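You operate a simulated robot arm through the tools that you are given. There is no shell and no other tool. Be economical: measure what you need, move in short steps, check, and stop when the job is done.

The job below is to be done with a simulated two-armed robot. You get a single attempt, and the scene is never put back.

JOB
On the top of the sample bench, fold the cream cloth in half.

Only the result counts: the job must be done as asked and must still hold three seconds after the hand-in. Knocking over, shifting, dropping, spilling or breaking anything else fails it. Flat cloth is picked up by pressing the open fingertips on it (5 to 10 N) and closing them slowly along it; thin cloth reads only 2 to 8 mm in the jaws.

ROBOT AND FRAMES
Two 7-joint arms with two-finger parallel grippers on one trunk, on a base that drives. Base frame: it is fixed to the floor where the robot stands at the start and does not move with it; the origin is under the middle of the robot, x ahead of it, y to its left, z up; the surface under the hand at the start is at about z = 860. Lengths are in mm, angles in rad, forces in N, time in s.
The left shoulder is at the start at [71, 156, 1005], the right one opposite. Places, roughly: top of the sample bench [800, 200, 900]. Payload 3.91 kg a hand.
Tool frame (each hand has its own): the origin (TCP) lies between the finger pads and is the grasp point; the fingertips stand 30 mm ahead of it; z points along the fingers, y is the line along which they close. The gripper opens to 110 mm. The fingers are 20 mm wide and 10 mm thick; the gripper's body (48 by 112 mm) begins 55 mm behind the TCP.
Orientation is that of the tool frame in the base frame, as a unit quaternion [w, x, y, z]. With the fingers straight down and closing along the base's y, the tool's x points along the base's -x, its y along +y and its z along -z.

CONTROLS
- The arms move only by the tool step_arm. It takes "left_increments", "right_increments" or both (then of equal length, played together; a hand with none holds still); each is a list of rows, each a list of 7 numbers: the finger opening in mm, from 0 to 110, then the shift along the tool's x, y, z in mm, then the turn, a rotation vector about the tool's x, y, z in rad. In form: [[claw, tx, ty, tz, wx, wy, wz], ...]. A call has 1 to 12 rows; each row shifts and turns the commanded pose from where the row before left it, along the tool's axes as they then stand. Each row takes 0.2 s and may step no farther than 50 mm and 0.15 rad from the row before; otherwise, or with a gripper value out of range, the whole call is refused. A pose out of reach is approached as far as the arm can. The call stops where the force on the tool passes 40 N (or 10 N more than at its start, if that is more) or the arm is blocked; 0.2 s more then pass. The fingers move at their own pace (about 108 mm/s each) and stop on an object; they squeeze with about 28 N. The grip force told is the motor's: it shows also when the fingers shut on nothing. Time passes only in rows, and 0.2 s behind the last, so rows that do not move let the fingers close. It gives the time, the measured TCP pose, the force on the tool (base axes), the opening and the grip force at its end, in the units of the frame above (readings bear some noise), with the torque about the TCP (base axes, N m) and any sound that the robot's microphone picked up, and new pictures: "show" is both (left out), scene, wrist or none (wrist: the cameras of the hands that moved).
- Cameras (640 x 400 px; columns grow to the right, rows downward): "scene" is now at [143.5, -13.7, 1227.5]; the picture's right is [-0.24, -0.97, 0.00], its down [-0.45, 0.11, -0.89] and it looks along [0.86, -0.22, -0.46] (base axes); focal length 214 px, centre (320, 200). "left" rides on the left gripper at [72, -17, -103] in its tool frame; the picture's right is [0.23, 0.97, 0.00], its down [-0.76, 0.18, -0.62] and it looks along [-0.61, 0.14, 0.78] (tool axes); focal length 222 px, centre (320, 200). "right" rides on the right gripper at [72, 17, -103] in its tool frame; the picture's right is [-0.23, 0.97, 0.00], its down [-0.76, -0.18, -0.62] and it looks along [-0.61, -0.14, 0.78] (tool axes); focal length 222 px, centre (320, 200). There is no depth. A picture from a camera that has moved, and an enlarged one, comes with that camera's place and axes in the base frame and with its lens. The place of the scene camera against the robot may be out by one fixed shift of up to 25 mm in any direction.
- lift_body(by): slides the trunk up (or, below 0, down) by that many mm; the arms and the scene camera ride with it, the base frame stays. It gives what a move gives, with no picture.
- drive_base(legs): drives the robot by 1 to 6 legs, each [ahead, left, turn to the left] in mm, mm and rad, along the robot's own axes; the way and the turn of a leg run together, so that a leg with both is an arc; at most 1500 mm and 3.142 rad a leg. The arms and the cameras ride along, it lands a little off, and it stops where it bumps. It gives what a move gives, and a new picture of the scene camera.
- aim_head(pan, tilt): turns the head with the scene camera to pan (to the left, within 1.501 rad either way) and tilt (down, from -0.506 to 1.204), counted from straight ahead of the robot. It gives what a move gives, and a new picture of the scene camera.
- enlarge(camera, box): a new picture of the part [left, top, right, bottom] of that camera's present view, enlarged. No time passes.
- finish_job(): hands the job in; it is judged then, once.

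Work in short steps. Places have to be worked out from the pictures, the camera data and where the tool is seen: move nearer, look again, correct. Check each grasp and each placing, and mend what went wrong. You have 120 turns and 260 pictures in all, those below and enlarged ones among them. Open the grippers and draw the arms clear of the work before you hand the job in, unless the task says otherwise; then end with one line.

The tools are called after ">>>" as name(argument=value, ...) on one line, values as JSON. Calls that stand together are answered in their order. step_arm: Moves the arms, as the interface text tells. Its arguments: {"type":"object","properties":{"left_increments":{"type":"array"},"right_increments":{"type":"array"},"show":{"type":"string","enum":["both","scene","wrist","none"]}},"required":[]} The other tools are called the same way: lift_body (by) slides the trunk up or down; drive_base (legs) drives the base; aim_head (pan, tilt) turns the head that bears the scene camera; enlarge (camera, box) takes an enlarged picture of a part of a camera's view; finish_job () hands the job in.

At the start:

```text
time_s: 0.0
left_eef_pos: [678.3, 409.9, 1041.9]
left_orientation: [-0.001, 0.0, 1.0, 0.0]
left_contact_force: [0.0, 0.2, -0.8]
left_torque: [0.0, -0.03, -0.03]
left_grip_width: 110.0
left_grip_force: 0.1
right_eef_pos: [798.6, -185.6, 1079.0]
right_orientation: [-0.001, 0.0, 1.0, 0.0]
right_contact_force: [0.1, 0.7, 0.5]
right_torque: [0.0, -0.02, -0.03]
right_grip_width: 110.2
right_grip_force: 0.1
trunk travel left (down, up): [-450.0, 490.0]
robot x, y, heading: [-0.5, 0.3, -0.0]
head pan, tilt: [-0.246, 0.478]
```

scene: 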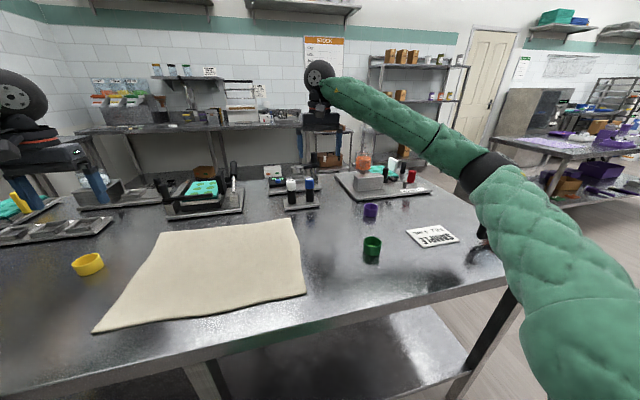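
right: 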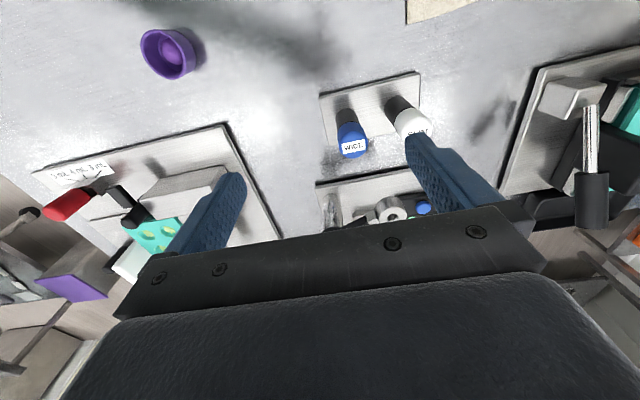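
left: 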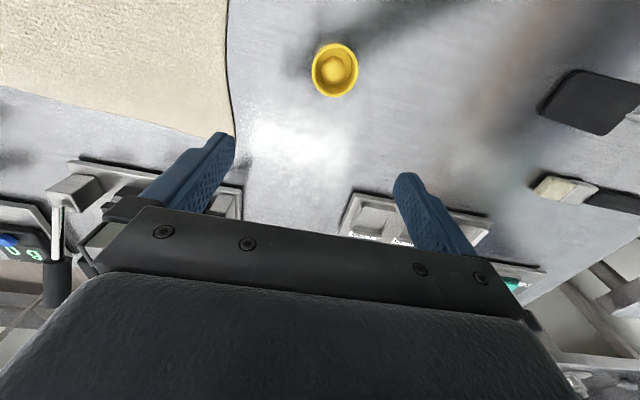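

The cloth spans roughly x 440–735 and y −70–305, so its near edge is too close to reach from here. I'll back up about 120 mm, then tilt the head down to see the cloth.

>>> drive_base(legs=[[-120, 0, 0]])

>>> aim_head(pan=0.2, tilt=0.65)

```text
time_s: 1.2
left_eef_pos: [557.7, 411.0, 1043.3]
left_orientation: [0.001, -0.001, 1.0, -0.001]
left_contact_force: [0.7, -0.5, 0.3]
left_torque: [0.01, -0.01, 0.0]
left_grip_width: 109.9
left_grip_force: 0.1
right_eef_pos: [680.8, -184.3, 1080.8]
right_orientation: [0.001, -0.002, 1.0, 0.0]
right_contact_force: [-1.3, -0.2, -0.2]
right_torque: [0.03, -0.04, -0.02]
right_grip_width: 110.1
right_grip_force: 0.2
trunk travel left (down, up): [-450.0, 490.0]
robot x, y, heading: [-121.5, 1.4, -0.002]
head pan, tilt: [-0.246, 0.478]
camera scene: at [23.9, -13.5, 1227.7], right [-0.24, -0.97, 0.0], down [-0.45, 0.11, -0.89], along [0.86, -0.21, -0.46], focal length 214 px, centre (320, 200)
```

scene: 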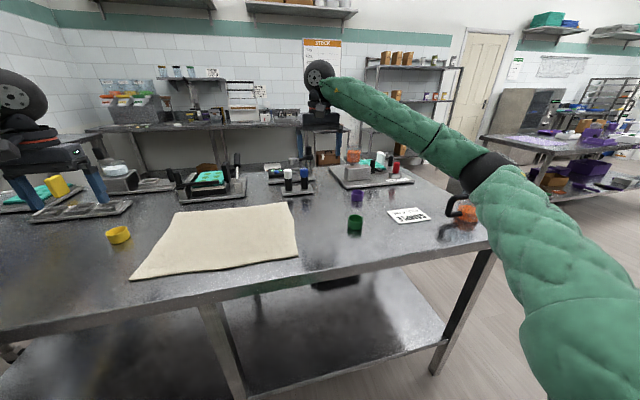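

```text
time_s: 2.1
left_eef_pos: [559.0, 410.3, 1043.0]
left_orientation: [0.0, -0.001, 1.0, 0.0]
left_contact_force: [-0.2, -0.6, -0.4]
left_torque: [0.02, -0.04, 0.02]
left_grip_width: 110.1
left_grip_force: 0.0
right_eef_pos: [680.9, -183.5, 1078.6]
right_orientation: [0.0, -0.001, 1.0, 0.0]
right_contact_force: [0.0, -1.0, 0.3]
right_torque: [-0.03, 0.01, -0.06]
right_grip_width: 110.1
right_grip_force: 0.0
trunk travel left (down, up): [-450.0, 490.0]
robot x, y, heading: [-116.8, -2.8, -0.0]
head pan, tilt: [0.201, 0.649]
camera scene: at [21.8, 25.9, 1212.2], right [0.2, -0.98, 0.0], down [-0.59, -0.12, -0.8], along [0.78, 0.16, -0.6], focal length 214 px, centre (320, 200)
```

scene: 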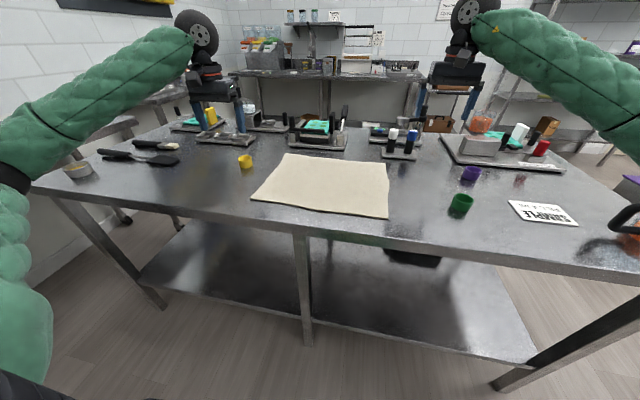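

The corners triangulate consistently at z≈860: near-left (447,305), near-right (440,−59), far-right (727,−73), far-left (745,310). I'll fold the near edge onto the far edge, so both hands now go above the near corners to look closer.

>>> step_arm(left_increments=[[50, 13.4, -17.9, 11.4, 0, 0, 0], [50, 13.4, -17.9, 11.4, 0, 0, 0], [50, 13.4, -17.9, 11.4, 0, 0, 0], [50, 13.4, -17.9, 11.4, 0, 0, 0], [50, 13.4, -17.9, 11.4, 0, 0, 0], [50, 13.4, -17.9, 11.4, 0, 0, 0], [50, 13.4, -17.9, 11.4, 0, 0, 0]], right_increments=[[50, 31.7, 20.4, 17.1, 0, 0, 0], [50, 31.7, 20.4, 17.1, 0, 0, 0], [50, 31.7, 20.4, 17.1, 0, 0, 0], [50, 31.7, 20.4, 17.1, 0, 0, 0], [50, 31.7, 20.4, 17.1, 0, 0, 0], [50, 31.7, 20.4, 17.1, 0, 0, 0], [50, 31.7, 20.4, 17.1, 0, 0, 0]])

```text
time_s: 3.7
left_eef_pos: [468.0, 284.7, 963.5]
left_orientation: [0.0, -0.001, 1.0, -0.001]
left_contact_force: [-0.6, 0.1, 0.1]
left_torque: [-0.02, 0.02, -0.03]
left_grip_width: 50.0
left_grip_force: 0.1
right_eef_pos: [460.6, -44.8, 958.1]
right_orientation: [-0.001, -0.001, 1.0, 0.0]
right_contact_force: [0.1, -0.6, -0.3]
right_torque: [-0.02, 0.0, 0.0]
right_grip_width: 49.9
right_grip_force: 0.0
trunk travel left (down, up): [-450.0, 490.0]
robot x, y, heading: [-117.1, -0.6, 0.004]
head pan, tilt: [0.201, 0.649]
camera scene: at [22.0, 26.3, 1212.2], right [0.2, -0.98, 0.0], down [-0.59, -0.12, -0.8], along [0.78, 0.16, -0.61], focal length 214 px, centre (320, 200)
camera right: at [387.2, -27.2, 1062.5], right [0.23, 0.97, 0.0], down [0.76, -0.18, 0.62], along [0.61, -0.14, -0.78], focal length 222 px, centre (320, 200)
camera left: at [394.1, 268.7, 1066.8], right [-0.23, 0.97, 0.0], down [0.76, 0.18, 0.62], along [0.61, 0.14, -0.78], focal length 222 px, centre (320, 200)
```

scene: 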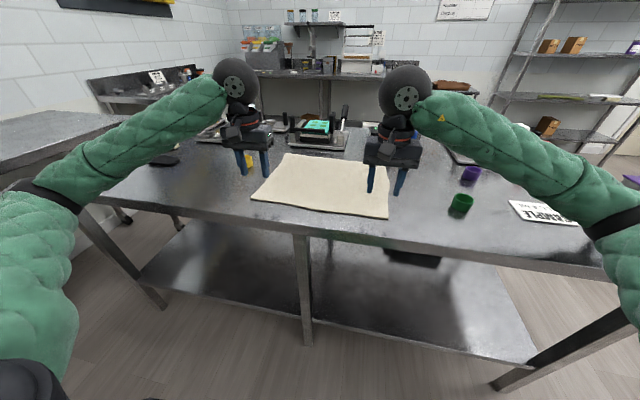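
right: 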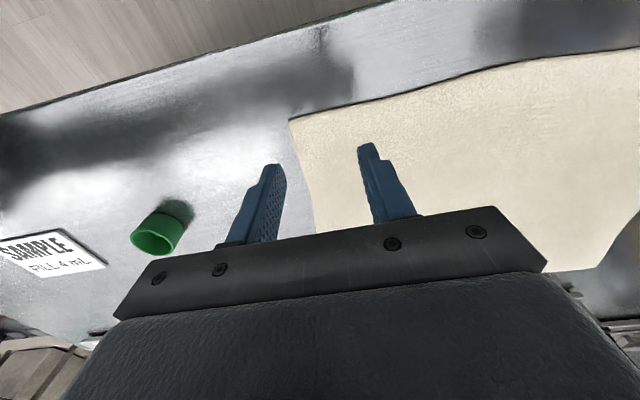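
left: 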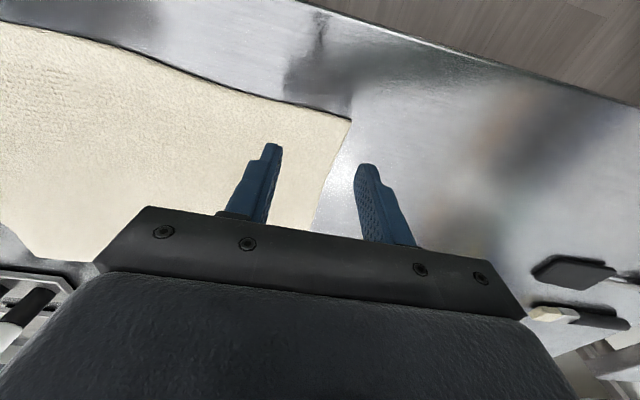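

The wrist cameras put the near-left corner at about (457,311) and the near-right at about (449,−69). I'll centre each hand just inside its corner with a 34 mm opening and come down to about 10 mm above the cloth.

>>> step_arm(left_increments=[[34, -3, -4, 21, 0, 0, 0], [34, 0, 0, 21, 0, 0, 0], [34, 0, 0, 21, 0, 0, 0], [34, 0, 0, 0, 0, 0, 0]], right_increments=[[34, -2.4, 6, 19, 0, 0, 0], [34, 0, 0, 19, 0, 0, 0], [34, 0, 0, 20, 0, 0, 0], [34, 0, 0, 0, 0, 0, 0]])

```text
time_s: 4.7
left_eef_pos: [465.6, 290.0, 904.2]
left_orientation: [0.003, -0.006, 1.0, -0.004]
left_contact_force: [-0.9, 0.3, 0.2]
left_torque: [-0.03, -0.04, 0.01]
left_grip_width: 33.9
left_grip_force: 0.1
right_eef_pos: [464.3, -27.9, 921.2]
right_orientation: [0.014, -0.005, 1.0, -0.004]
right_contact_force: [-0.3, 0.0, -1.3]
right_torque: [-0.01, 0.03, -0.04]
right_grip_width: 34.0
right_grip_force: 0.0
trunk travel left (down, up): [-450.0, 490.0]
robot x, y, heading: [-114.5, 0.9, 0.01]
head pan, tilt: [0.201, 0.649]
camera scene: at [18.5, 34.6, 1216.7], right [0.21, -0.98, 0.01], down [-0.59, -0.13, -0.8], along [0.78, 0.16, -0.6], focal length 214 px, centre (320, 200)
camera right: at [388.4, -10.9, 1023.0], right [0.22, 0.98, 0.0], down [0.75, -0.16, 0.65], along [0.63, -0.14, -0.76], focal length 222 px, centre (320, 200)
camera left: at [391.3, 273.8, 1008.1], right [-0.24, 0.97, -0.01], down [0.76, 0.19, 0.63], along [0.61, 0.14, -0.78], focal length 222 px, centre (320, 200)
```

scene: 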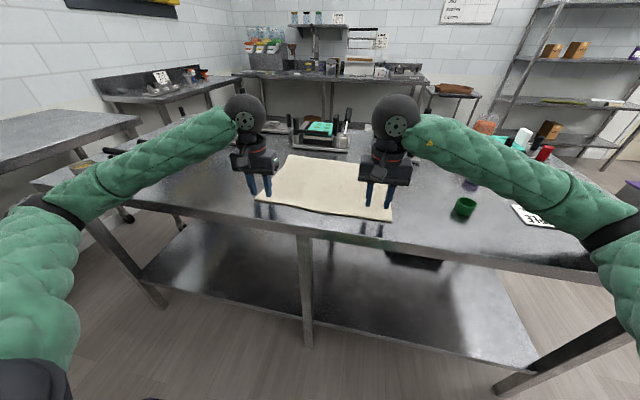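
right: 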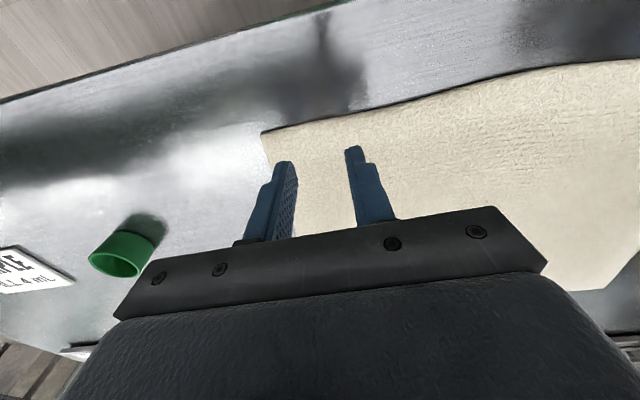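
left: 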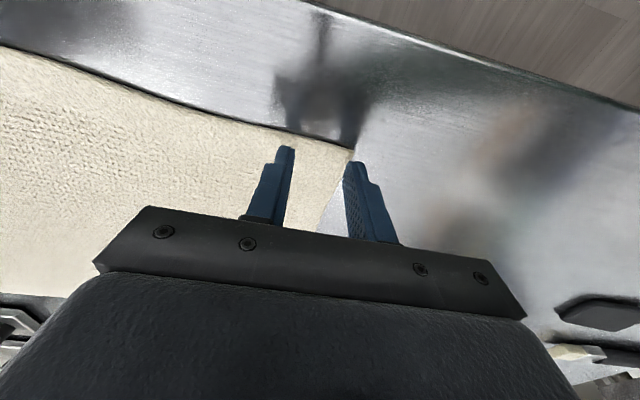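

The readings landed off target (right hand high, base pose shifted slightly), so I'll hold for a moment and read again.

>>> step_arm(left_increments=[[34, 0, 0, 0, 0, 0, 0], [34, 0, 0, 0, 0, 0, 0], [34, 0, 0, 0, 0, 0, 0]], right_increments=[[34, 0, 0, 0, 0, 0, 0], [34, 0, 0, 0, 0, 0, 0], [34, 0, 0, 0, 0, 0, 0]], show="wrist")

```text
time_s: 5.5
left_eef_pos: [465.7, 288.8, 904.2]
left_orientation: [0.002, -0.006, 1.0, -0.003]
left_contact_force: [-0.3, 0.2, -0.2]
left_torque: [0.03, 0.02, -0.01]
left_grip_width: 34.2
left_grip_force: 0.1
right_eef_pos: [463.6, -27.7, 922.5]
right_orientation: [0.015, -0.006, 1.0, -0.002]
right_contact_force: [0.1, 0.1, -0.7]
right_torque: [-0.01, 0.01, 0.01]
right_grip_width: 33.9
right_grip_force: 0.1
trunk travel left (down, up): [-450.0, 490.0]
robot x, y, heading: [-121.1, 0.8, 0.01]
head pan, tilt: [0.201, 0.649]
camera right: at [387.9, -10.9, 1023.8], right [0.22, 0.98, 0.0], down [0.75, -0.17, 0.65], along [0.63, -0.14, -0.76], focal length 222 px, centre (320, 200)
camera left: at [391.5, 273.1, 1008.2], right [-0.24, 0.97, -0.01], down [0.76, 0.19, 0.62], along [0.61, 0.14, -0.78], focal length 222 px, centre (320, 200)
```

right: 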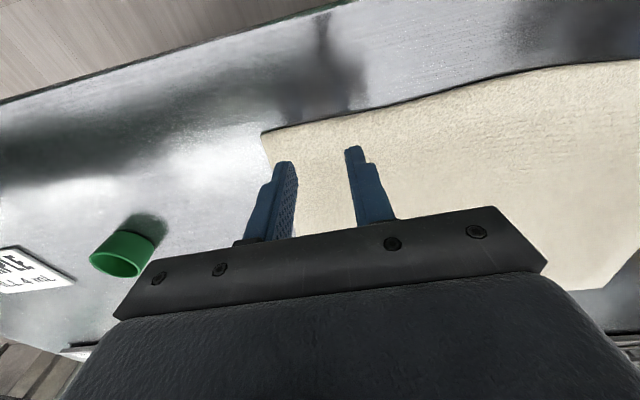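
left: 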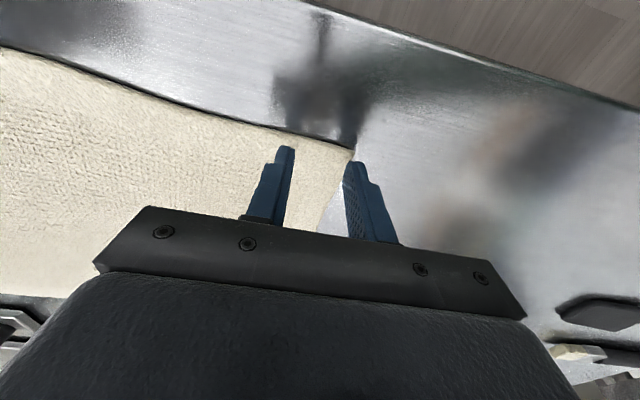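

The right hand stays 20 mm high and the robot is slightly tilted, so an elbow or forearm is probably pressing on something. I'll raise the trunk 200 mm to lift the arms clear and look.

>>> lift_body(by=200)

>>> aim_head(pan=0.1, tilt=0.85)

```text
time_s: 7.7
left_eef_pos: [468.4, 280.6, 1098.8]
left_orientation: [0.0, 0.0, 1.0, -0.001]
left_contact_force: [0.1, -0.6, 0.7]
left_torque: [0.0, -0.02, 0.03]
left_grip_width: 34.2
left_grip_force: 0.0
right_eef_pos: [463.0, -37.3, 1103.1]
right_orientation: [0.001, 0.0, 1.0, 0.0]
right_contact_force: [-0.1, -0.2, 0.9]
right_torque: [0.03, 0.0, 0.05]
right_grip_width: 34.1
right_grip_force: 0.0
trunk travel left (down, up): [-650.0, 290.0]
robot x, y, heading: [-119.2, -0.7, 0.002]
head pan, tilt: [0.201, 0.649]
```

```text
time_s: 8.4
left_eef_pos: [469.4, 279.8, 1099.9]
left_orientation: [0.001, 0.0, 1.0, 0.0]
left_contact_force: [1.2, 0.0, 0.4]
left_torque: [-0.01, 0.0, -0.02]
left_grip_width: 34.0
left_grip_force: 0.0
right_eef_pos: [463.1, -37.8, 1103.0]
right_orientation: [0.0, -0.001, 1.0, 0.0]
right_contact_force: [0.7, -0.1, 0.5]
right_torque: [0.01, 0.0, -0.03]
right_grip_width: 34.1
right_grip_force: 0.1
trunk travel left (down, up): [-650.0, 290.0]
robot x, y, heading: [-118.5, -5.1, 0.003]
head pan, tilt: [0.099, 0.85]
camera scene: at [14.7, 16.5, 1395.6], right [0.1, -0.99, 0.0], down [-0.75, -0.08, -0.66], along [0.66, 0.07, -0.75], focal length 214 px, centre (320, 200)
```

scene: 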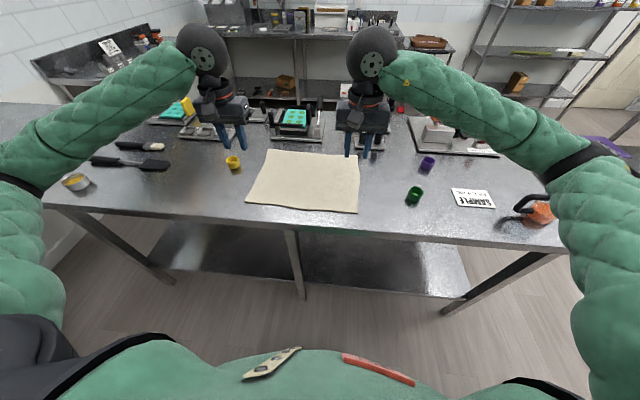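

The pose returned to normal once lifted, so an elbow had indeed been touching. With the shoulders higher I'll lower both hands again to about 10 mm above the cloth.

>>> step_arm(left_increments=[[34, 0, 0, 40, 0, 0, 0], [34, 0, 0, 40, 0, 0, 0], [34, 0, 0, 40, 0, 0, 0], [34, 0, 0, 40, 0, 0, 0], [34, 0, 0, 30, 0, 0, 0], [34, 0, 0, 8, 0, 0, 0]], right_increments=[[34, 0, 0, 40, 0, 0, 0], [34, 0, 0, 40, 0, 0, 0], [34, 0, 0, 40, 0, 0, 0], [34, 0, 0, 40, 0, 0, 0], [34, 0, 0, 30, 0, 0, 0], [34, 0, 0, 11, 0, 0, 0]])

```text
time_s: 9.8
left_eef_pos: [468.3, 279.7, 901.2]
left_orientation: [0.001, -0.001, 1.0, 0.0]
left_contact_force: [0.1, -0.1, 0.1]
left_torque: [0.03, 0.0, 0.01]
left_grip_width: 34.1
left_grip_force: 0.0
right_eef_pos: [464.8, -38.9, 901.9]
right_orientation: [-0.001, -0.001, 1.0, 0.0]
right_contact_force: [-0.3, -0.9, -0.5]
right_torque: [-0.01, 0.03, 0.0]
right_grip_width: 34.1
right_grip_force: 0.0
trunk travel left (down, up): [-650.0, 290.0]
robot x, y, heading: [-116.0, -2.3, 0.003]
head pan, tilt: [0.099, 0.85]
camera scene: at [14.9, 16.5, 1395.6], right [0.1, -0.99, 0.0], down [-0.75, -0.08, -0.66], along [0.66, 0.07, -0.75], focal length 214 px, centre (320, 200)
camera right: at [391.3, -20.7, 1006.5], right [0.22, 0.97, 0.0], down [0.76, -0.18, 0.62], along [0.61, -0.14, -0.78], focal length 222 px, centre (320, 200)
camera left: at [395.7, 263.4, 1005.5], right [-0.23, 0.97, 0.0], down [0.76, 0.18, 0.62], along [0.61, 0.14, -0.78], focal length 222 px, centre (320, 200)
```

scene: 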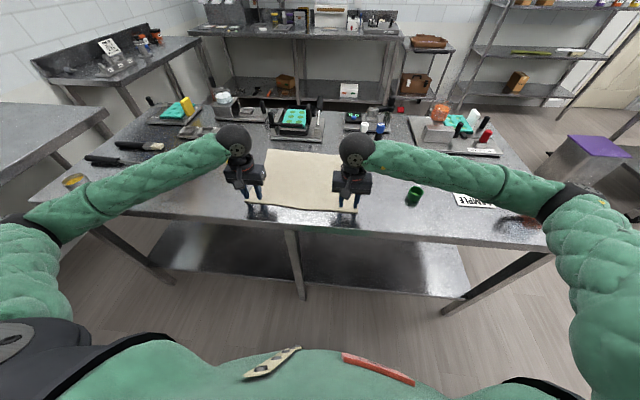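
right: 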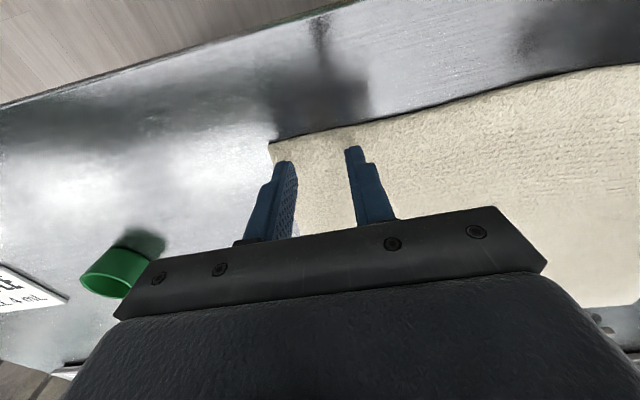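
left: 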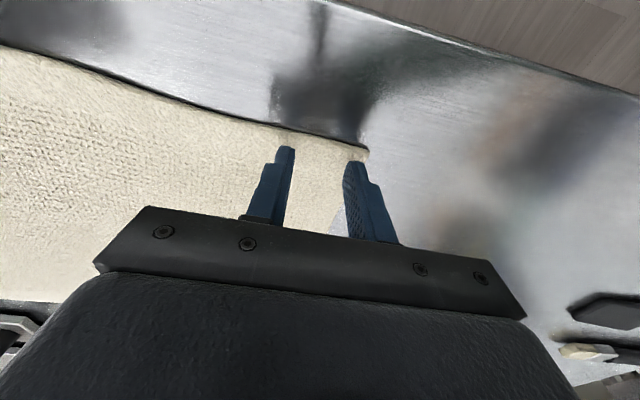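

Both outer fingertips sit about 4 mm inside the cloth's sides. Now I'll press down gently in small steps and read the forces.

>>> step_arm(left_increments=[[34, -1, 0, 5, 0, 0, 0], [34, 0, 0, 3, 0, 0, 0], [34, 0, 0, 2, 0, 0, 0]], right_increments=[[34, 1, 0, 5, 0, 0, 0], [34, 0, 0, 3, 0, 0, 0], [34, 0, 0, 2, 0, 0, 0]], show="none")

```text
time_s: 10.6
left_eef_pos: [469.3, 279.5, 894.1]
left_orientation: [0.001, -0.001, 1.0, 0.0]
left_contact_force: [1.3, 1.0, 7.6]
left_torque: [-0.05, -0.06, 0.02]
left_grip_width: 33.8
left_grip_force: 0.0
right_eef_pos: [460.8, -36.5, 892.4]
right_orientation: [0.002, 0.0, 1.0, 0.0]
right_contact_force: [2.9, -1.1, 15.3]
right_torque: [-0.01, -0.1, 0.02]
right_grip_width: 34.1
right_grip_force: 0.0
trunk travel left (down, up): [-650.0, 290.0]
robot x, y, heading: [-120.8, -3.3, 0.003]
head pan, tilt: [0.099, 0.85]
```

The left hand presses at 7.6 N and the right at 15 N. I'll ease the right by 1 mm, then close both slowly.

>>> step_arm(left_increments=[[34, 0, 0, 0, 0, 0, 0], [30, 0, 0, 0, 0, 0, 0], [26, 0, 0, 0, 0, 0, 0], [22, 0, 0, 0, 0, 0, 0], [18, 0, 0, 0, 0, 0, 0], [14, 0, 0, 0, 0, 0, 0], [10, 0, 0, 0, 0, 0, 0], [7, 0, 0, 0, 0, 0, 0], [4, 0, 0, 0, 0, 0, 0], [0, 0, 0, 0, 0, 0, 0], [0, 0, 0, 0, 0, 0, 0]], right_increments=[[34, 0, 0, -1, 0, 0, 0], [30, 0, 0, 0, 0, 0, 0], [26, 0, 0, 0, 0, 0, 0], [22, 0, 0, 0, 0, 0, 0], [18, 0, 0, 0, 0, 0, 0], [14, 0, 0, 0, 0, 0, 0], [10, 0, 0, 0, 0, 0, 0], [7, 0, 0, 0, 0, 0, 0], [4, 0, 0, 0, 0, 0, 0], [0, 0, 0, 0, 0, 0, 0], [0, 0, 0, 0, 0, 0, 0]])

```text
time_s: 13.0
left_eef_pos: [468.8, 278.5, 893.0]
left_orientation: [0.001, -0.001, 1.0, 0.0]
left_contact_force: [-0.4, -4.2, 16.2]
left_torque: [-0.17, -0.11, 0.0]
left_grip_width: 4.2
left_grip_force: 27.9
right_eef_pos: [460.1, -38.6, 893.4]
right_orientation: [0.0, 0.0, 1.0, 0.0]
right_contact_force: [0.7, 2.8, 9.3]
right_torque: [0.12, -0.04, -0.01]
right_grip_width: 0.2
right_grip_force: 27.9
trunk travel left (down, up): [-650.0, 290.0]
robot x, y, heading: [-116.4, 4.9, 0.003]
head pan, tilt: [0.099, 0.85]
camera scene: at [13.2, 15.8, 1395.8], right [0.1, -0.99, 0.0], down [-0.75, -0.08, -0.66], along [0.66, 0.07, -0.75], focal length 214 px, centre (320, 200)
camera right: at [387.2, -21.5, 997.7], right [0.23, 0.97, 0.0], down [0.76, -0.18, 0.62], along [0.61, -0.14, -0.78], focal length 222 px, centre (320, 200)
camera left: at [395.2, 263.6, 997.0], right [-0.23, 0.97, 0.0], down [0.76, 0.18, 0.62], along [0.61, 0.14, -0.78], focal length 222 px, centre (320, 200)
```

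scene: 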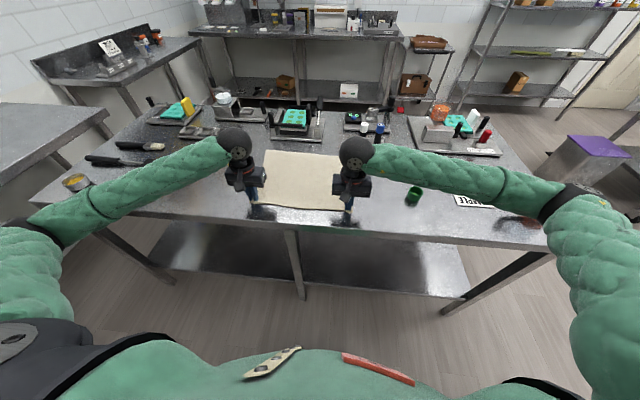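
right: 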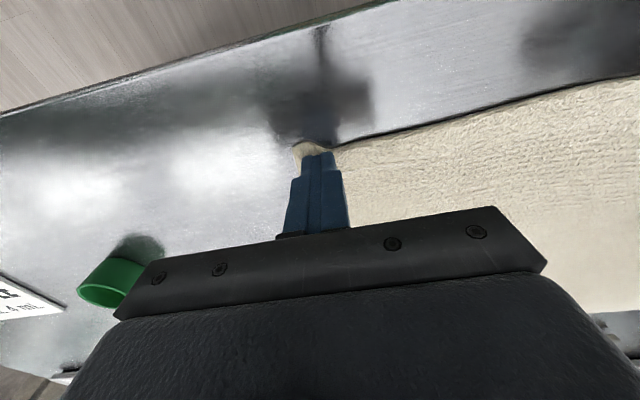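
left: 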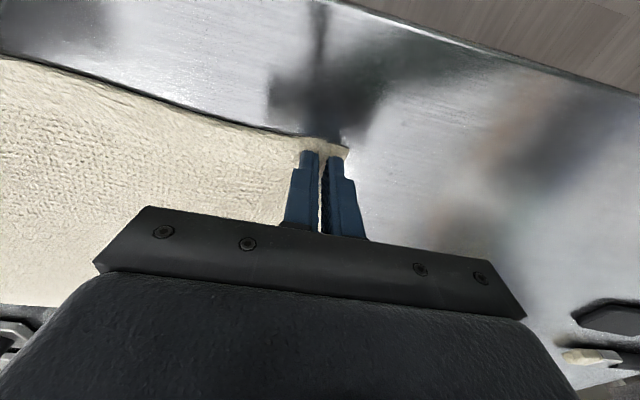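

The left caught cloth (4.2 mm), but the right shut on nothing (0.2 mm). I'll lift the right, reopen it and look at the corner.

>>> step_arm(right_increments=[[0, 0, 0, -12, 0, 0, 0], [36, 0, 0, -8, 0, 0, 0], [36, 0, 0, 0, 0, 0, 0]], show="wrist")

>>> enlarge(camera="right", box=[220, 90, 460, 240])

```text
time_s: 13.8
left_eef_pos: [468.0, 280.4, 893.2]
left_orientation: [0.001, -0.001, 1.0, 0.0]
left_contact_force: [-1.2, -2.3, 20.9]
left_torque: [-0.13, -0.05, 0.0]
left_grip_width: 4.4
left_grip_force: 28.0
right_eef_pos: [459.3, -38.5, 914.1]
right_orientation: [0.0, -0.001, 1.0, 0.0]
right_contact_force: [0.4, -0.2, -0.9]
right_torque: [0.01, 0.03, 0.0]
right_grip_width: 36.3
right_grip_force: 0.1
trunk travel left (down, up): [-650.0, 290.0]
robot x, y, heading: [-117.0, 0.6, -0.0]
head pan, tilt: [0.099, 0.85]
camera right: at [388.2, -21.3, 1018.2], right [0.23, 0.97, 0.0], down [0.76, -0.18, 0.62], along [0.61, -0.14, -0.78], focal length 222 px, centre (320, 200)
```

right: 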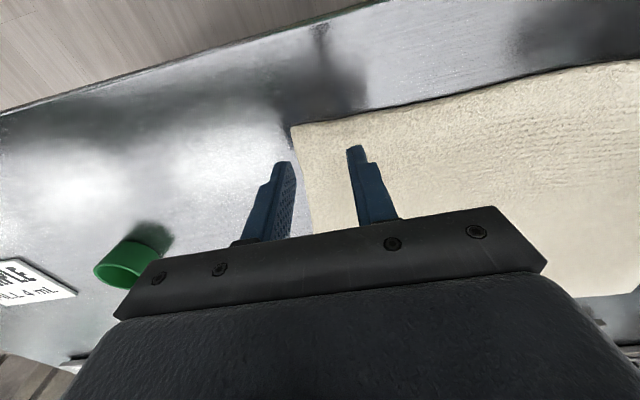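

```text
2.67 times, centred on (340, 165) of right
camera zoom: at [388.2, -21.3, 1018.2], right [0.23, 0.97, 0.0], down [0.76, -0.18, 0.62], along [0.61, -0.14, -0.78], focal length 592 px, centre (267, 293)
```

zoom: 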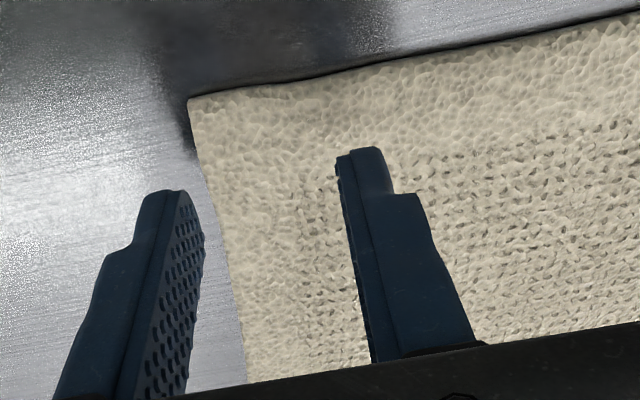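

The right corner is now at about (441,−54), dragged inward a little. I'll shift the hand 14 mm inward, use a 32 mm opening, and press again.

>>> step_arm(right_increments=[[32, 1, 14, 6, 0, 0, 0], [32, 0, 0, 8, 0, 0, 0], [32, 0, 0, 4, 0, 0, 0], [32, 0, 0, 2, 0, 0, 0], [32, 0, 0, 0, 0, 0, 0]], show="wrist")

```text
time_s: 15.0
left_eef_pos: [469.0, 279.8, 892.9]
left_orientation: [0.001, -0.001, 1.0, 0.0]
left_contact_force: [0.3, -0.9, 21.5]
left_torque: [-0.08, -0.1, 0.0]
left_grip_width: 4.4
left_grip_force: 28.2
right_eef_pos: [458.6, -22.5, 894.9]
right_orientation: [0.001, 0.0, 1.0, 0.0]
right_contact_force: [-0.1, 0.6, 3.2]
right_torque: [-0.01, 0.02, 0.01]
right_grip_width: 32.1
right_grip_force: 0.0
trunk travel left (down, up): [-650.0, 290.0]
robot x, y, heading: [-116.1, 0.8, 0.003]
head pan, tilt: [0.099, 0.85]
camera right: at [386.5, -7.2, 998.7], right [0.23, 0.97, 0.0], down [0.76, -0.18, 0.62], along [0.61, -0.14, -0.78], focal length 222 px, centre (320, 200)
```

right: 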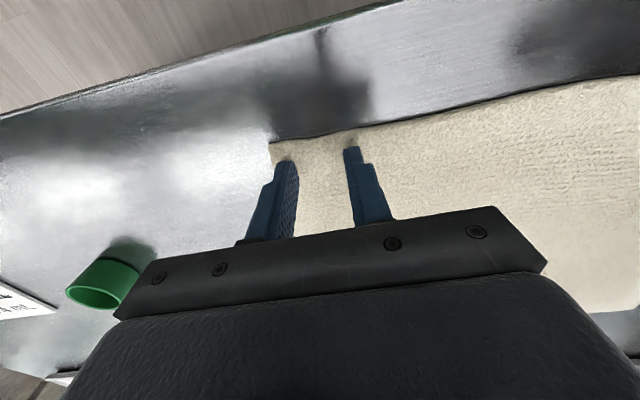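

The right reads 3.2 N, so I'll press 1 mm more and close slowly, adding a touch more pressure midway.

>>> step_arm(right_increments=[[32, 0, 0, 1, 0, 0, 0], [28, 0, 0, 0, 0, 0, 0], [24, 0, 0, 0, 0, 0, 0], [20, 0, 0, 0, 0, 0, 0], [17, 0, 0, 0.3, 0, 0, 0], [14, 0, 0, 0, 0, 0, 0], [11, 0, 0, 0, 0, 0, 0], [8, 0, 0, 0, 0, 0, 0], [6, 0, 0, 0, 0, 0, 0], [4, 0, 0, 0, 0, 0, 0], [2, 0, 0, 0, 0, 0, 0], [0, 0, 0, 0, 0, 0, 0]], show="wrist")

```text
time_s: 17.6
left_eef_pos: [468.4, 279.9, 892.7]
left_orientation: [0.001, 0.0, 1.0, 0.0]
left_contact_force: [3.1, -11.4, 14.7]
left_torque: [-0.41, -0.15, 0.03]
left_grip_width: 4.5
left_grip_force: 28.4
right_eef_pos: [459.2, -23.3, 892.7]
right_orientation: [0.001, -0.001, 1.0, 0.001]
right_contact_force: [0.9, 12.3, 22.5]
right_torque: [0.42, -0.12, 0.04]
right_grip_width: 4.5
right_grip_force: 28.0
trunk travel left (down, up): [-650.0, 290.0]
robot x, y, heading: [-114.8, 1.7, 0.003]
head pan, tilt: [0.099, 0.85]
camera right: at [386.3, -6.5, 997.2], right [0.22, 0.97, 0.0], down [0.76, -0.18, 0.62], along [0.61, -0.14, -0.78], focal length 222 px, centre (320, 200)
```

right: 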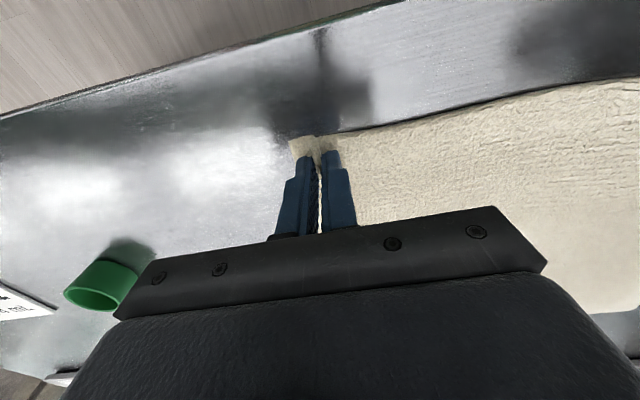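

Both hands now hold cloth (4.5 mm each). The far corners work out to about (750,308) and (750,−68), so the fold line is at x≈602. I'll carry the near edge up along an arc to the top, keeping a little slack.

>>> step_arm(left_increments=[[0, -2.3, -1, -16.2, 0, 0, 0], [0, -2.3, -1, -16.2, 0, 0, 0], [0, -6.7, -1, -15, 0, 0, 0], [0, -6.7, -1, -15, 0, 0, 0], [0, -10.6, -1, -13, 0, 0, 0], [0, -10.6, -1, -13, 0, 0, 0], [0, -13.8, -1, -10, 0, 0, 0], [0, -13.8, -1, -10, 0, 0, 0], [0, -16.1, -1, -6.3, 0, 0, 0], [0, -16.1, -1, -6.3, 0, 0, 0], [0, -17.3, 0, -2.1, 0, 0, 0], [0, -17.3, 0, -2.1, 0, 0, 0]], right_increments=[[0, -2.3, -0.6, -16.2, 0, 0, 0], [0, -2.3, -0.6, -16.2, 0, 0, 0], [0, -6.8, -0.6, -15, 0, 0, 0], [0, -6.8, -0.6, -15, 0, 0, 0], [0, -10.9, -0.6, -13, 0, 0, 0], [0, -10.9, -0.6, -13, 0, 0, 0], [0, -14.2, -0.6, -10, 0, 0, 0], [0, -14.2, -0.6, -10, 0, 0, 0], [0, -16.5, -0.6, -6.3, 0, 0, 0], [0, -16.5, -0.6, -6.3, 0, 0, 0], [0, -17.7, 0, -2.1, 0, 0, 0], [0, -17.7, 0, -2.1, 0, 0, 0]])

```text
time_s: 20.2
left_eef_pos: [606.6, 269.9, 1016.0]
left_orientation: [-0.001, -0.001, 1.0, 0.0]
left_contact_force: [0.3, -7.6, -0.7]
left_torque: [-0.23, 0.04, 0.03]
left_grip_width: 4.7
left_grip_force: 28.0
right_eef_pos: [598.0, -29.0, 1015.6]
right_orientation: [-0.001, -0.001, 1.0, -0.001]
right_contact_force: [-0.4, 6.3, -0.3]
right_torque: [0.18, 0.0, 0.02]
right_grip_width: 4.7
right_grip_force: 27.9
trunk travel left (down, up): [-650.0, 290.0]
robot x, y, heading: [-120.0, -1.5, -0.0]
head pan, tilt: [0.099, 0.85]
camera scene: at [15.7, 16.4, 1395.4], right [0.1, -0.99, 0.0], down [-0.75, -0.08, -0.66], along [0.66, 0.07, -0.75], focal length 214 px, centre (320, 200)
camera right: at [525.7, -12.4, 1120.2], right [0.22, 0.97, 0.0], down [0.76, -0.18, 0.62], along [0.61, -0.14, -0.78], focal length 222 px, centre (320, 200)
camera left: at [533.0, 254.2, 1119.2], right [-0.23, 0.97, 0.0], down [0.76, 0.18, 0.62], along [0.61, 0.14, -0.78], focal length 222 px, centre (320, 200)
```

scene: 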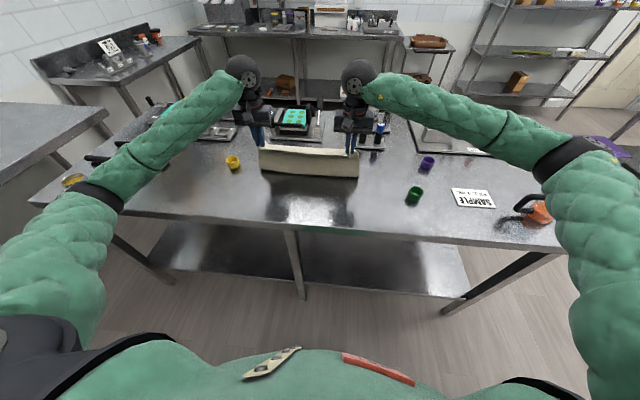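
right: 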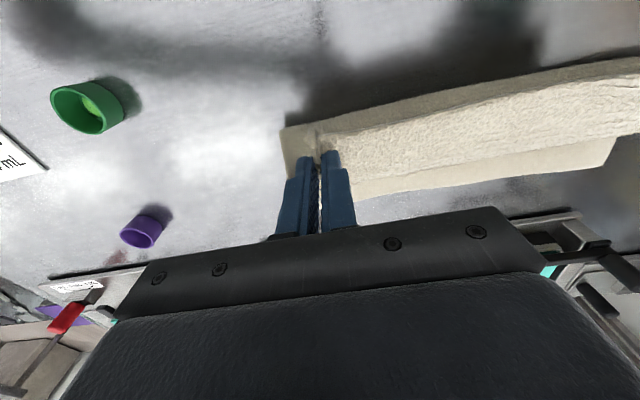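
left: 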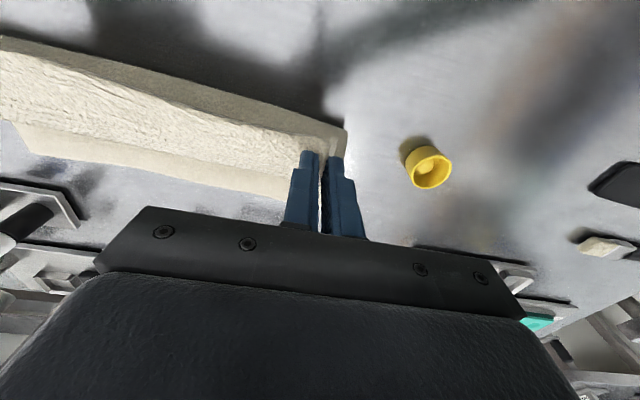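

The cloth is draped cleanly with the far half still flat. I'll carry on down the second half of the arc, stopping just above the far edge.

>>> step_arm(left_increments=[[0, -17, 0, 2, 0, 0, 0], [0, -17, 0, 2, 0, 0, 0], [0, -16, 0, 6, 0, 0, 0], [0, -16, 0, 6, 0, 0, 0], [0, -13.5, 0, 9.5, 0, 0, 0], [0, -13.5, 0, 9.5, 0, 0, 0], [0, -10.4, 0, 12.2, 0, 0, 0], [0, -10.4, 0, 12.2, 0, 0, 0], [0, -6.5, 0, 14, 0, 0, 0], [0, -6.5, 0, 14, 0, 0, 0], [0, -2.2, 0, 10, 0, 0, 0], [0, -2.2, 0, 10, 0, 0, 0]], right_increments=[[0, -17.7, 0, 2, 0, 0, 0], [0, -17.7, 0, 2, 0, 0, 0], [0, -16.6, 0, 6, 0, 0, 0], [0, -16.6, 0, 6, 0, 0, 0], [0, -14.2, 0, 9.5, 0, 0, 0], [0, -14.2, 0, 9.5, 0, 0, 0], [0, -10.9, 0, 12.2, 0, 0, 0], [0, -10.9, 0, 12.2, 0, 0, 0], [0, -6.8, 0, 14, 0, 0, 0], [0, -6.8, 0, 14, 0, 0, 0], [0, -2.3, 0, 10, 0, 0, 0], [0, -2.3, 0, 10, 0, 0, 0]])

```text
time_s: 22.8
left_eef_pos: [735.5, 269.9, 909.3]
left_orientation: [0.0, -0.001, 1.0, 0.0]
left_contact_force: [-0.3, -4.7, -0.3]
left_torque: [-0.15, -0.01, 0.04]
left_grip_width: 4.4
left_grip_force: 27.6
right_eef_pos: [733.8, -28.1, 908.9]
right_orientation: [0.0, -0.001, 1.0, 0.0]
right_contact_force: [0.4, 5.0, 1.3]
right_torque: [0.16, 0.01, 0.01]
right_grip_width: 4.6
right_grip_force: 27.8
trunk travel left (down, up): [-650.0, 290.0]
robot x, y, heading: [-118.4, 1.3, -0.004]
head pan, tilt: [0.099, 0.85]
camera scene: at [15.4, 16.3, 1395.5], right [0.1, -0.99, 0.0], down [-0.75, -0.08, -0.66], along [0.66, 0.07, -0.75], focal length 214 px, centre (320, 200)
camera right: at [661.2, -11.0, 1012.4], right [0.23, 0.97, 0.0], down [0.76, -0.18, 0.62], along [0.61, -0.14, -0.78], focal length 222 px, centre (320, 200)
camera left: at [662.0, 253.6, 1013.0], right [-0.23, 0.97, 0.0], down [0.76, 0.18, 0.62], along [0.61, 0.14, -0.78], focal length 222 px, centre (320, 200)
```

scene: 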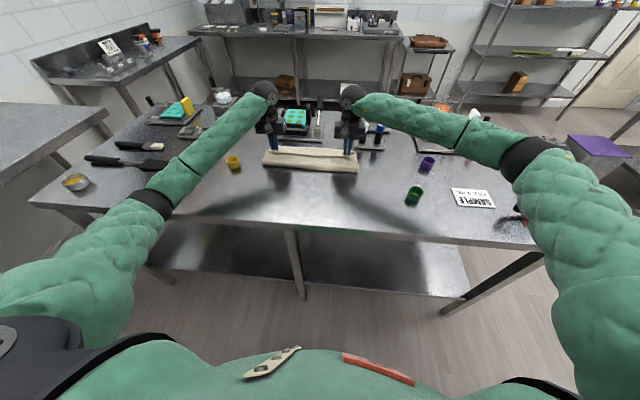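
right: 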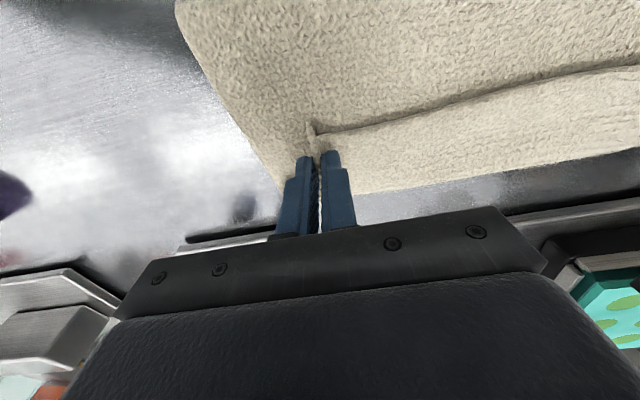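
left: 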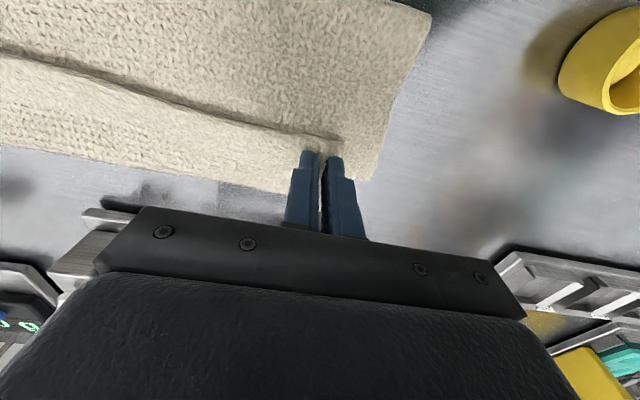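

I need to see the fold line and far edge more clearly, so I'll enlarge the scene around the cloth.

>>> enlarge(camera="scene", box=[230, 100, 390, 200])

>>> enlarge(camera="right", box=[160, 0, 480, 200])

```text
4.00 times, centred on (310, 150) of scene
camera zoom: at [15.4, 16.3, 1395.5], right [0.1, -0.99, 0.0], down [-0.75, -0.08, -0.66], along [0.66, 0.07, -0.75], focal length 858 px, centre (360, 400)
```

zoom: 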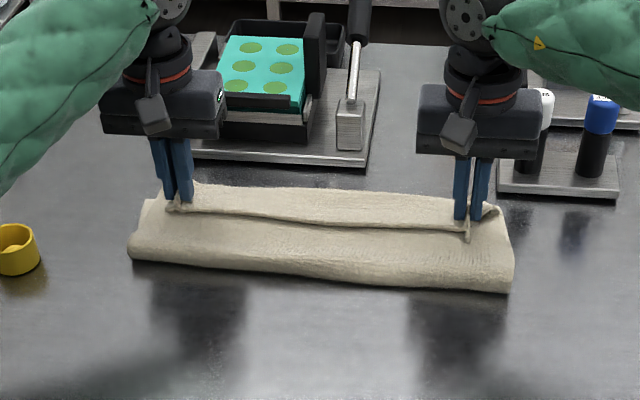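

```text
2.00 times, centred on (320, 100) of right
camera zoom: at [661.2, -11.0, 1012.4], right [0.23, 0.97, 0.0], down [0.76, -0.18, 0.62], along [0.61, -0.14, -0.78], focal length 444 px, centre (320, 400)
```

zoom: 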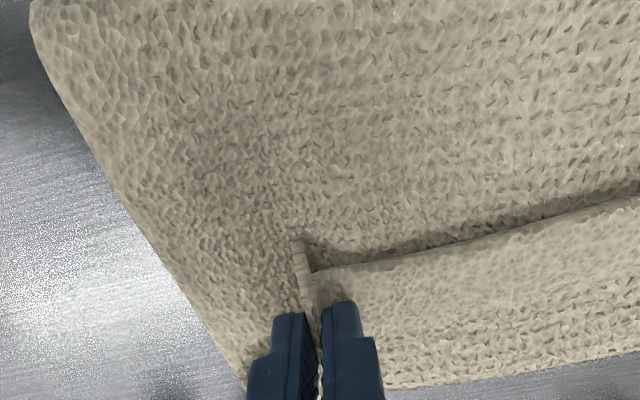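

The upper layer overshot and its edge strip (about 60 mm) curled back on top, because the edge still points toward me in the fingers. I'll raise the hands back along the arc to unroll it, then release it differently.

>>> step_arm(left_increments=[[0, 0, 0, -20, 0, 0, 0], [0, 2, 0, -20, 0, 0, 0], [0, 13, 0, -20, 0, 0, 0], [0, 20, 0, -17, 0, 0, 0], [0, 25, 0, -13, 0, 0, 0], [0, 25, 0, -9, 0, 0, 0], [0, 25, 0, -6, 0, 0, 0], [0, 20, 0, -3, 0, 0, 0], [0, 0, 0, 0, 0, 0, 0]], right_increments=[[0, 0, 0, -20, 0, 0, 0], [0, 2, 0, -20, 0, 0, 0], [0, 13, 0, -20, 0, 0, 0], [0, 20, 0, -17, 0, 0, 0], [0, 25, 0, -13, 0, 0, 0], [0, 25, 0, -9, 0, 0, 0], [0, 25, 0, -6, 0, 0, 0], [0, 20, 0, -3, 0, 0, 0], [0, 0, 0, 0, 0, 0, 0]], show="wrist")

>>> enlarge(camera="scene", box=[230, 100, 390, 200])

```text
time_s: 24.8
left_eef_pos: [606.3, 269.1, 1017.0]
left_orientation: [-0.001, -0.001, 1.0, 0.0]
left_contact_force: [1.1, -4.5, 0.7]
left_torque: [-0.18, 0.0, 0.01]
left_grip_width: 4.7
left_grip_force: 28.0
right_eef_pos: [604.0, -29.2, 1015.5]
right_orientation: [0.0, -0.001, 1.0, 0.0]
right_contact_force: [-0.1, 4.2, 0.1]
right_torque: [0.18, 0.03, 0.01]
right_grip_width: 4.6
right_grip_force: 27.7
trunk travel left (down, up): [-650.0, 290.0]
robot x, y, heading: [-116.9, 1.8, 0.006]
head pan, tilt: [0.099, 0.85]
camera right: at [532.1, -11.5, 1119.8], right [0.23, 0.97, 0.0], down [0.76, -0.18, 0.62], along [0.61, -0.14, -0.78], focal length 222 px, centre (320, 200)
camera left: at [533.1, 253.4, 1120.3], right [-0.23, 0.97, 0.0], down [0.76, 0.18, 0.62], along [0.61, 0.14, -0.78], focal length 222 px, centre (320, 200)
```

right: 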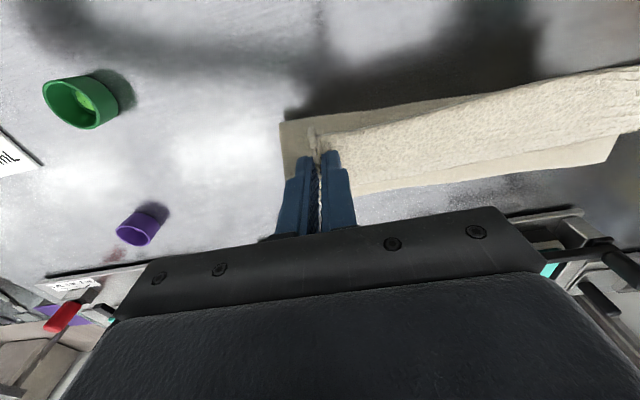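
left: 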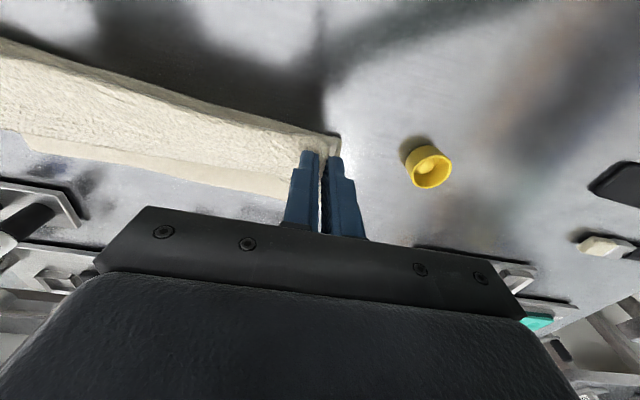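

```text
4.00 times, centred on (310, 150) of scene
camera zoom: at [15.7, 16.4, 1395.4], right [0.1, -0.99, 0.0], down [-0.75, -0.08, -0.66], along [0.66, 0.07, -0.75], focal length 858 px, centre (360, 400)
```

zoom: 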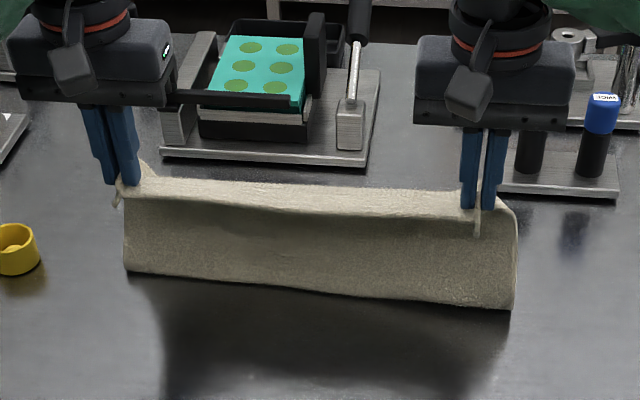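

It unrolled. Now I'll bring the edge forward at about 35° elevation and release it while moving forward so it falls over onto the far edge, then raise the hands.

>>> step_arm(left_increments=[[0, -20, 0, 8, 0, 0, 0], [0, -22, 0, 10, 0, 0, 0], [0, -22, 0, 12, 0, 0, 0], [0, -22, 0, 14, 0, 0, 0], [40, -30, 0, 12, 0, 0, 0], [40, -15, 0, -15, 0, 0, 0], [40, 0, 0, -40, 0, 0, 0], [40, 0, 0, 0, 0, 0, 0]], right_increments=[[0, -18, 0, 8, 0, 0, 0], [0, -20, 0, 10, 0, 0, 0], [0, -20, 0, 12, 0, 0, 0], [0, -22, 0, 14, 0, 0, 0], [40, -30, 0, 12, 0, 0, 0], [40, -15, 0, -15, 0, 0, 0], [40, 0, 0, -40, 0, 0, 0], [40, 0, 0, 0, 0, 0, 0]], show="wrist")

>>> enlarge(camera="scene", box=[230, 100, 390, 200])

```text
time_s: 26.6
left_eef_pos: [738.5, 268.8, 1014.9]
left_orientation: [-0.001, -0.001, 1.0, 0.0]
left_contact_force: [1.1, -0.3, -0.1]
left_torque: [-0.01, -0.01, 0.01]
left_grip_width: 40.1
left_grip_force: 0.0
right_eef_pos: [733.8, -29.6, 1014.9]
right_orientation: [-0.001, -0.001, 1.0, 0.0]
right_contact_force: [-0.2, -1.1, 0.0]
right_torque: [-0.01, 0.06, 0.0]
right_grip_width: 39.9
right_grip_force: 0.2
trunk travel left (down, up): [-650.0, 290.0]
robot x, y, heading: [-117.2, 2.0, 0.004]
head pan, tilt: [0.099, 0.85]
camera right: at [660.7, -12.7, 1119.1], right [0.23, 0.97, 0.0], down [0.76, -0.18, 0.62], along [0.61, -0.14, -0.78], focal length 222 px, centre (320, 200)
camera left: at [665.4, 252.6, 1118.6], right [-0.23, 0.97, 0.0], down [0.76, 0.18, 0.62], along [0.6, 0.14, -0.78], focal length 222 px, centre (320, 200)
```

right: 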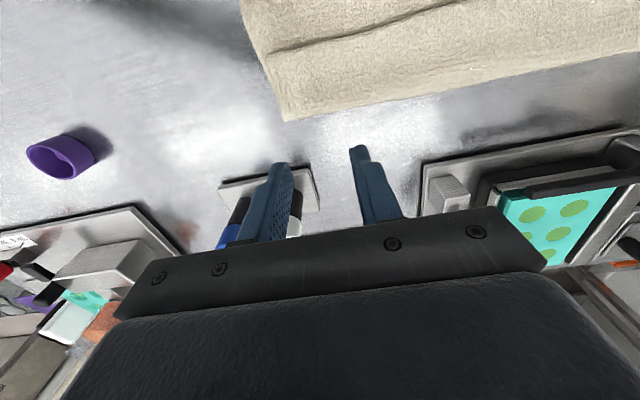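
left: 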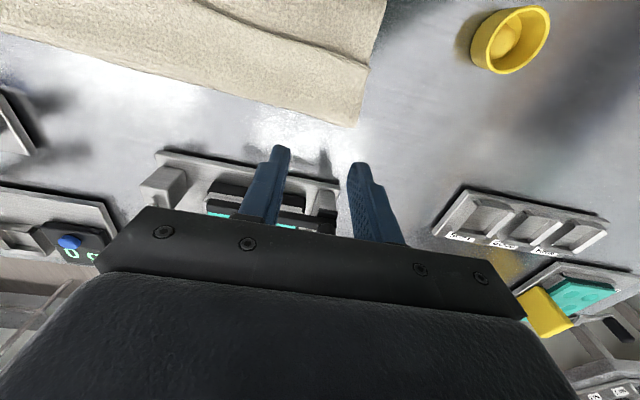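

```text
4.00 times, centred on (310, 150) of scene
camera zoom: at [16.4, 16.5, 1395.2], right [0.1, -0.99, 0.0], down [-0.75, -0.08, -0.66], along [0.66, 0.07, -0.75], focal length 858 px, centre (360, 400)
```

zoom: 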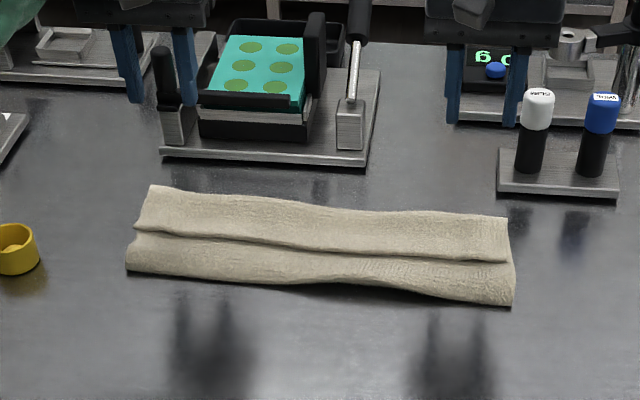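

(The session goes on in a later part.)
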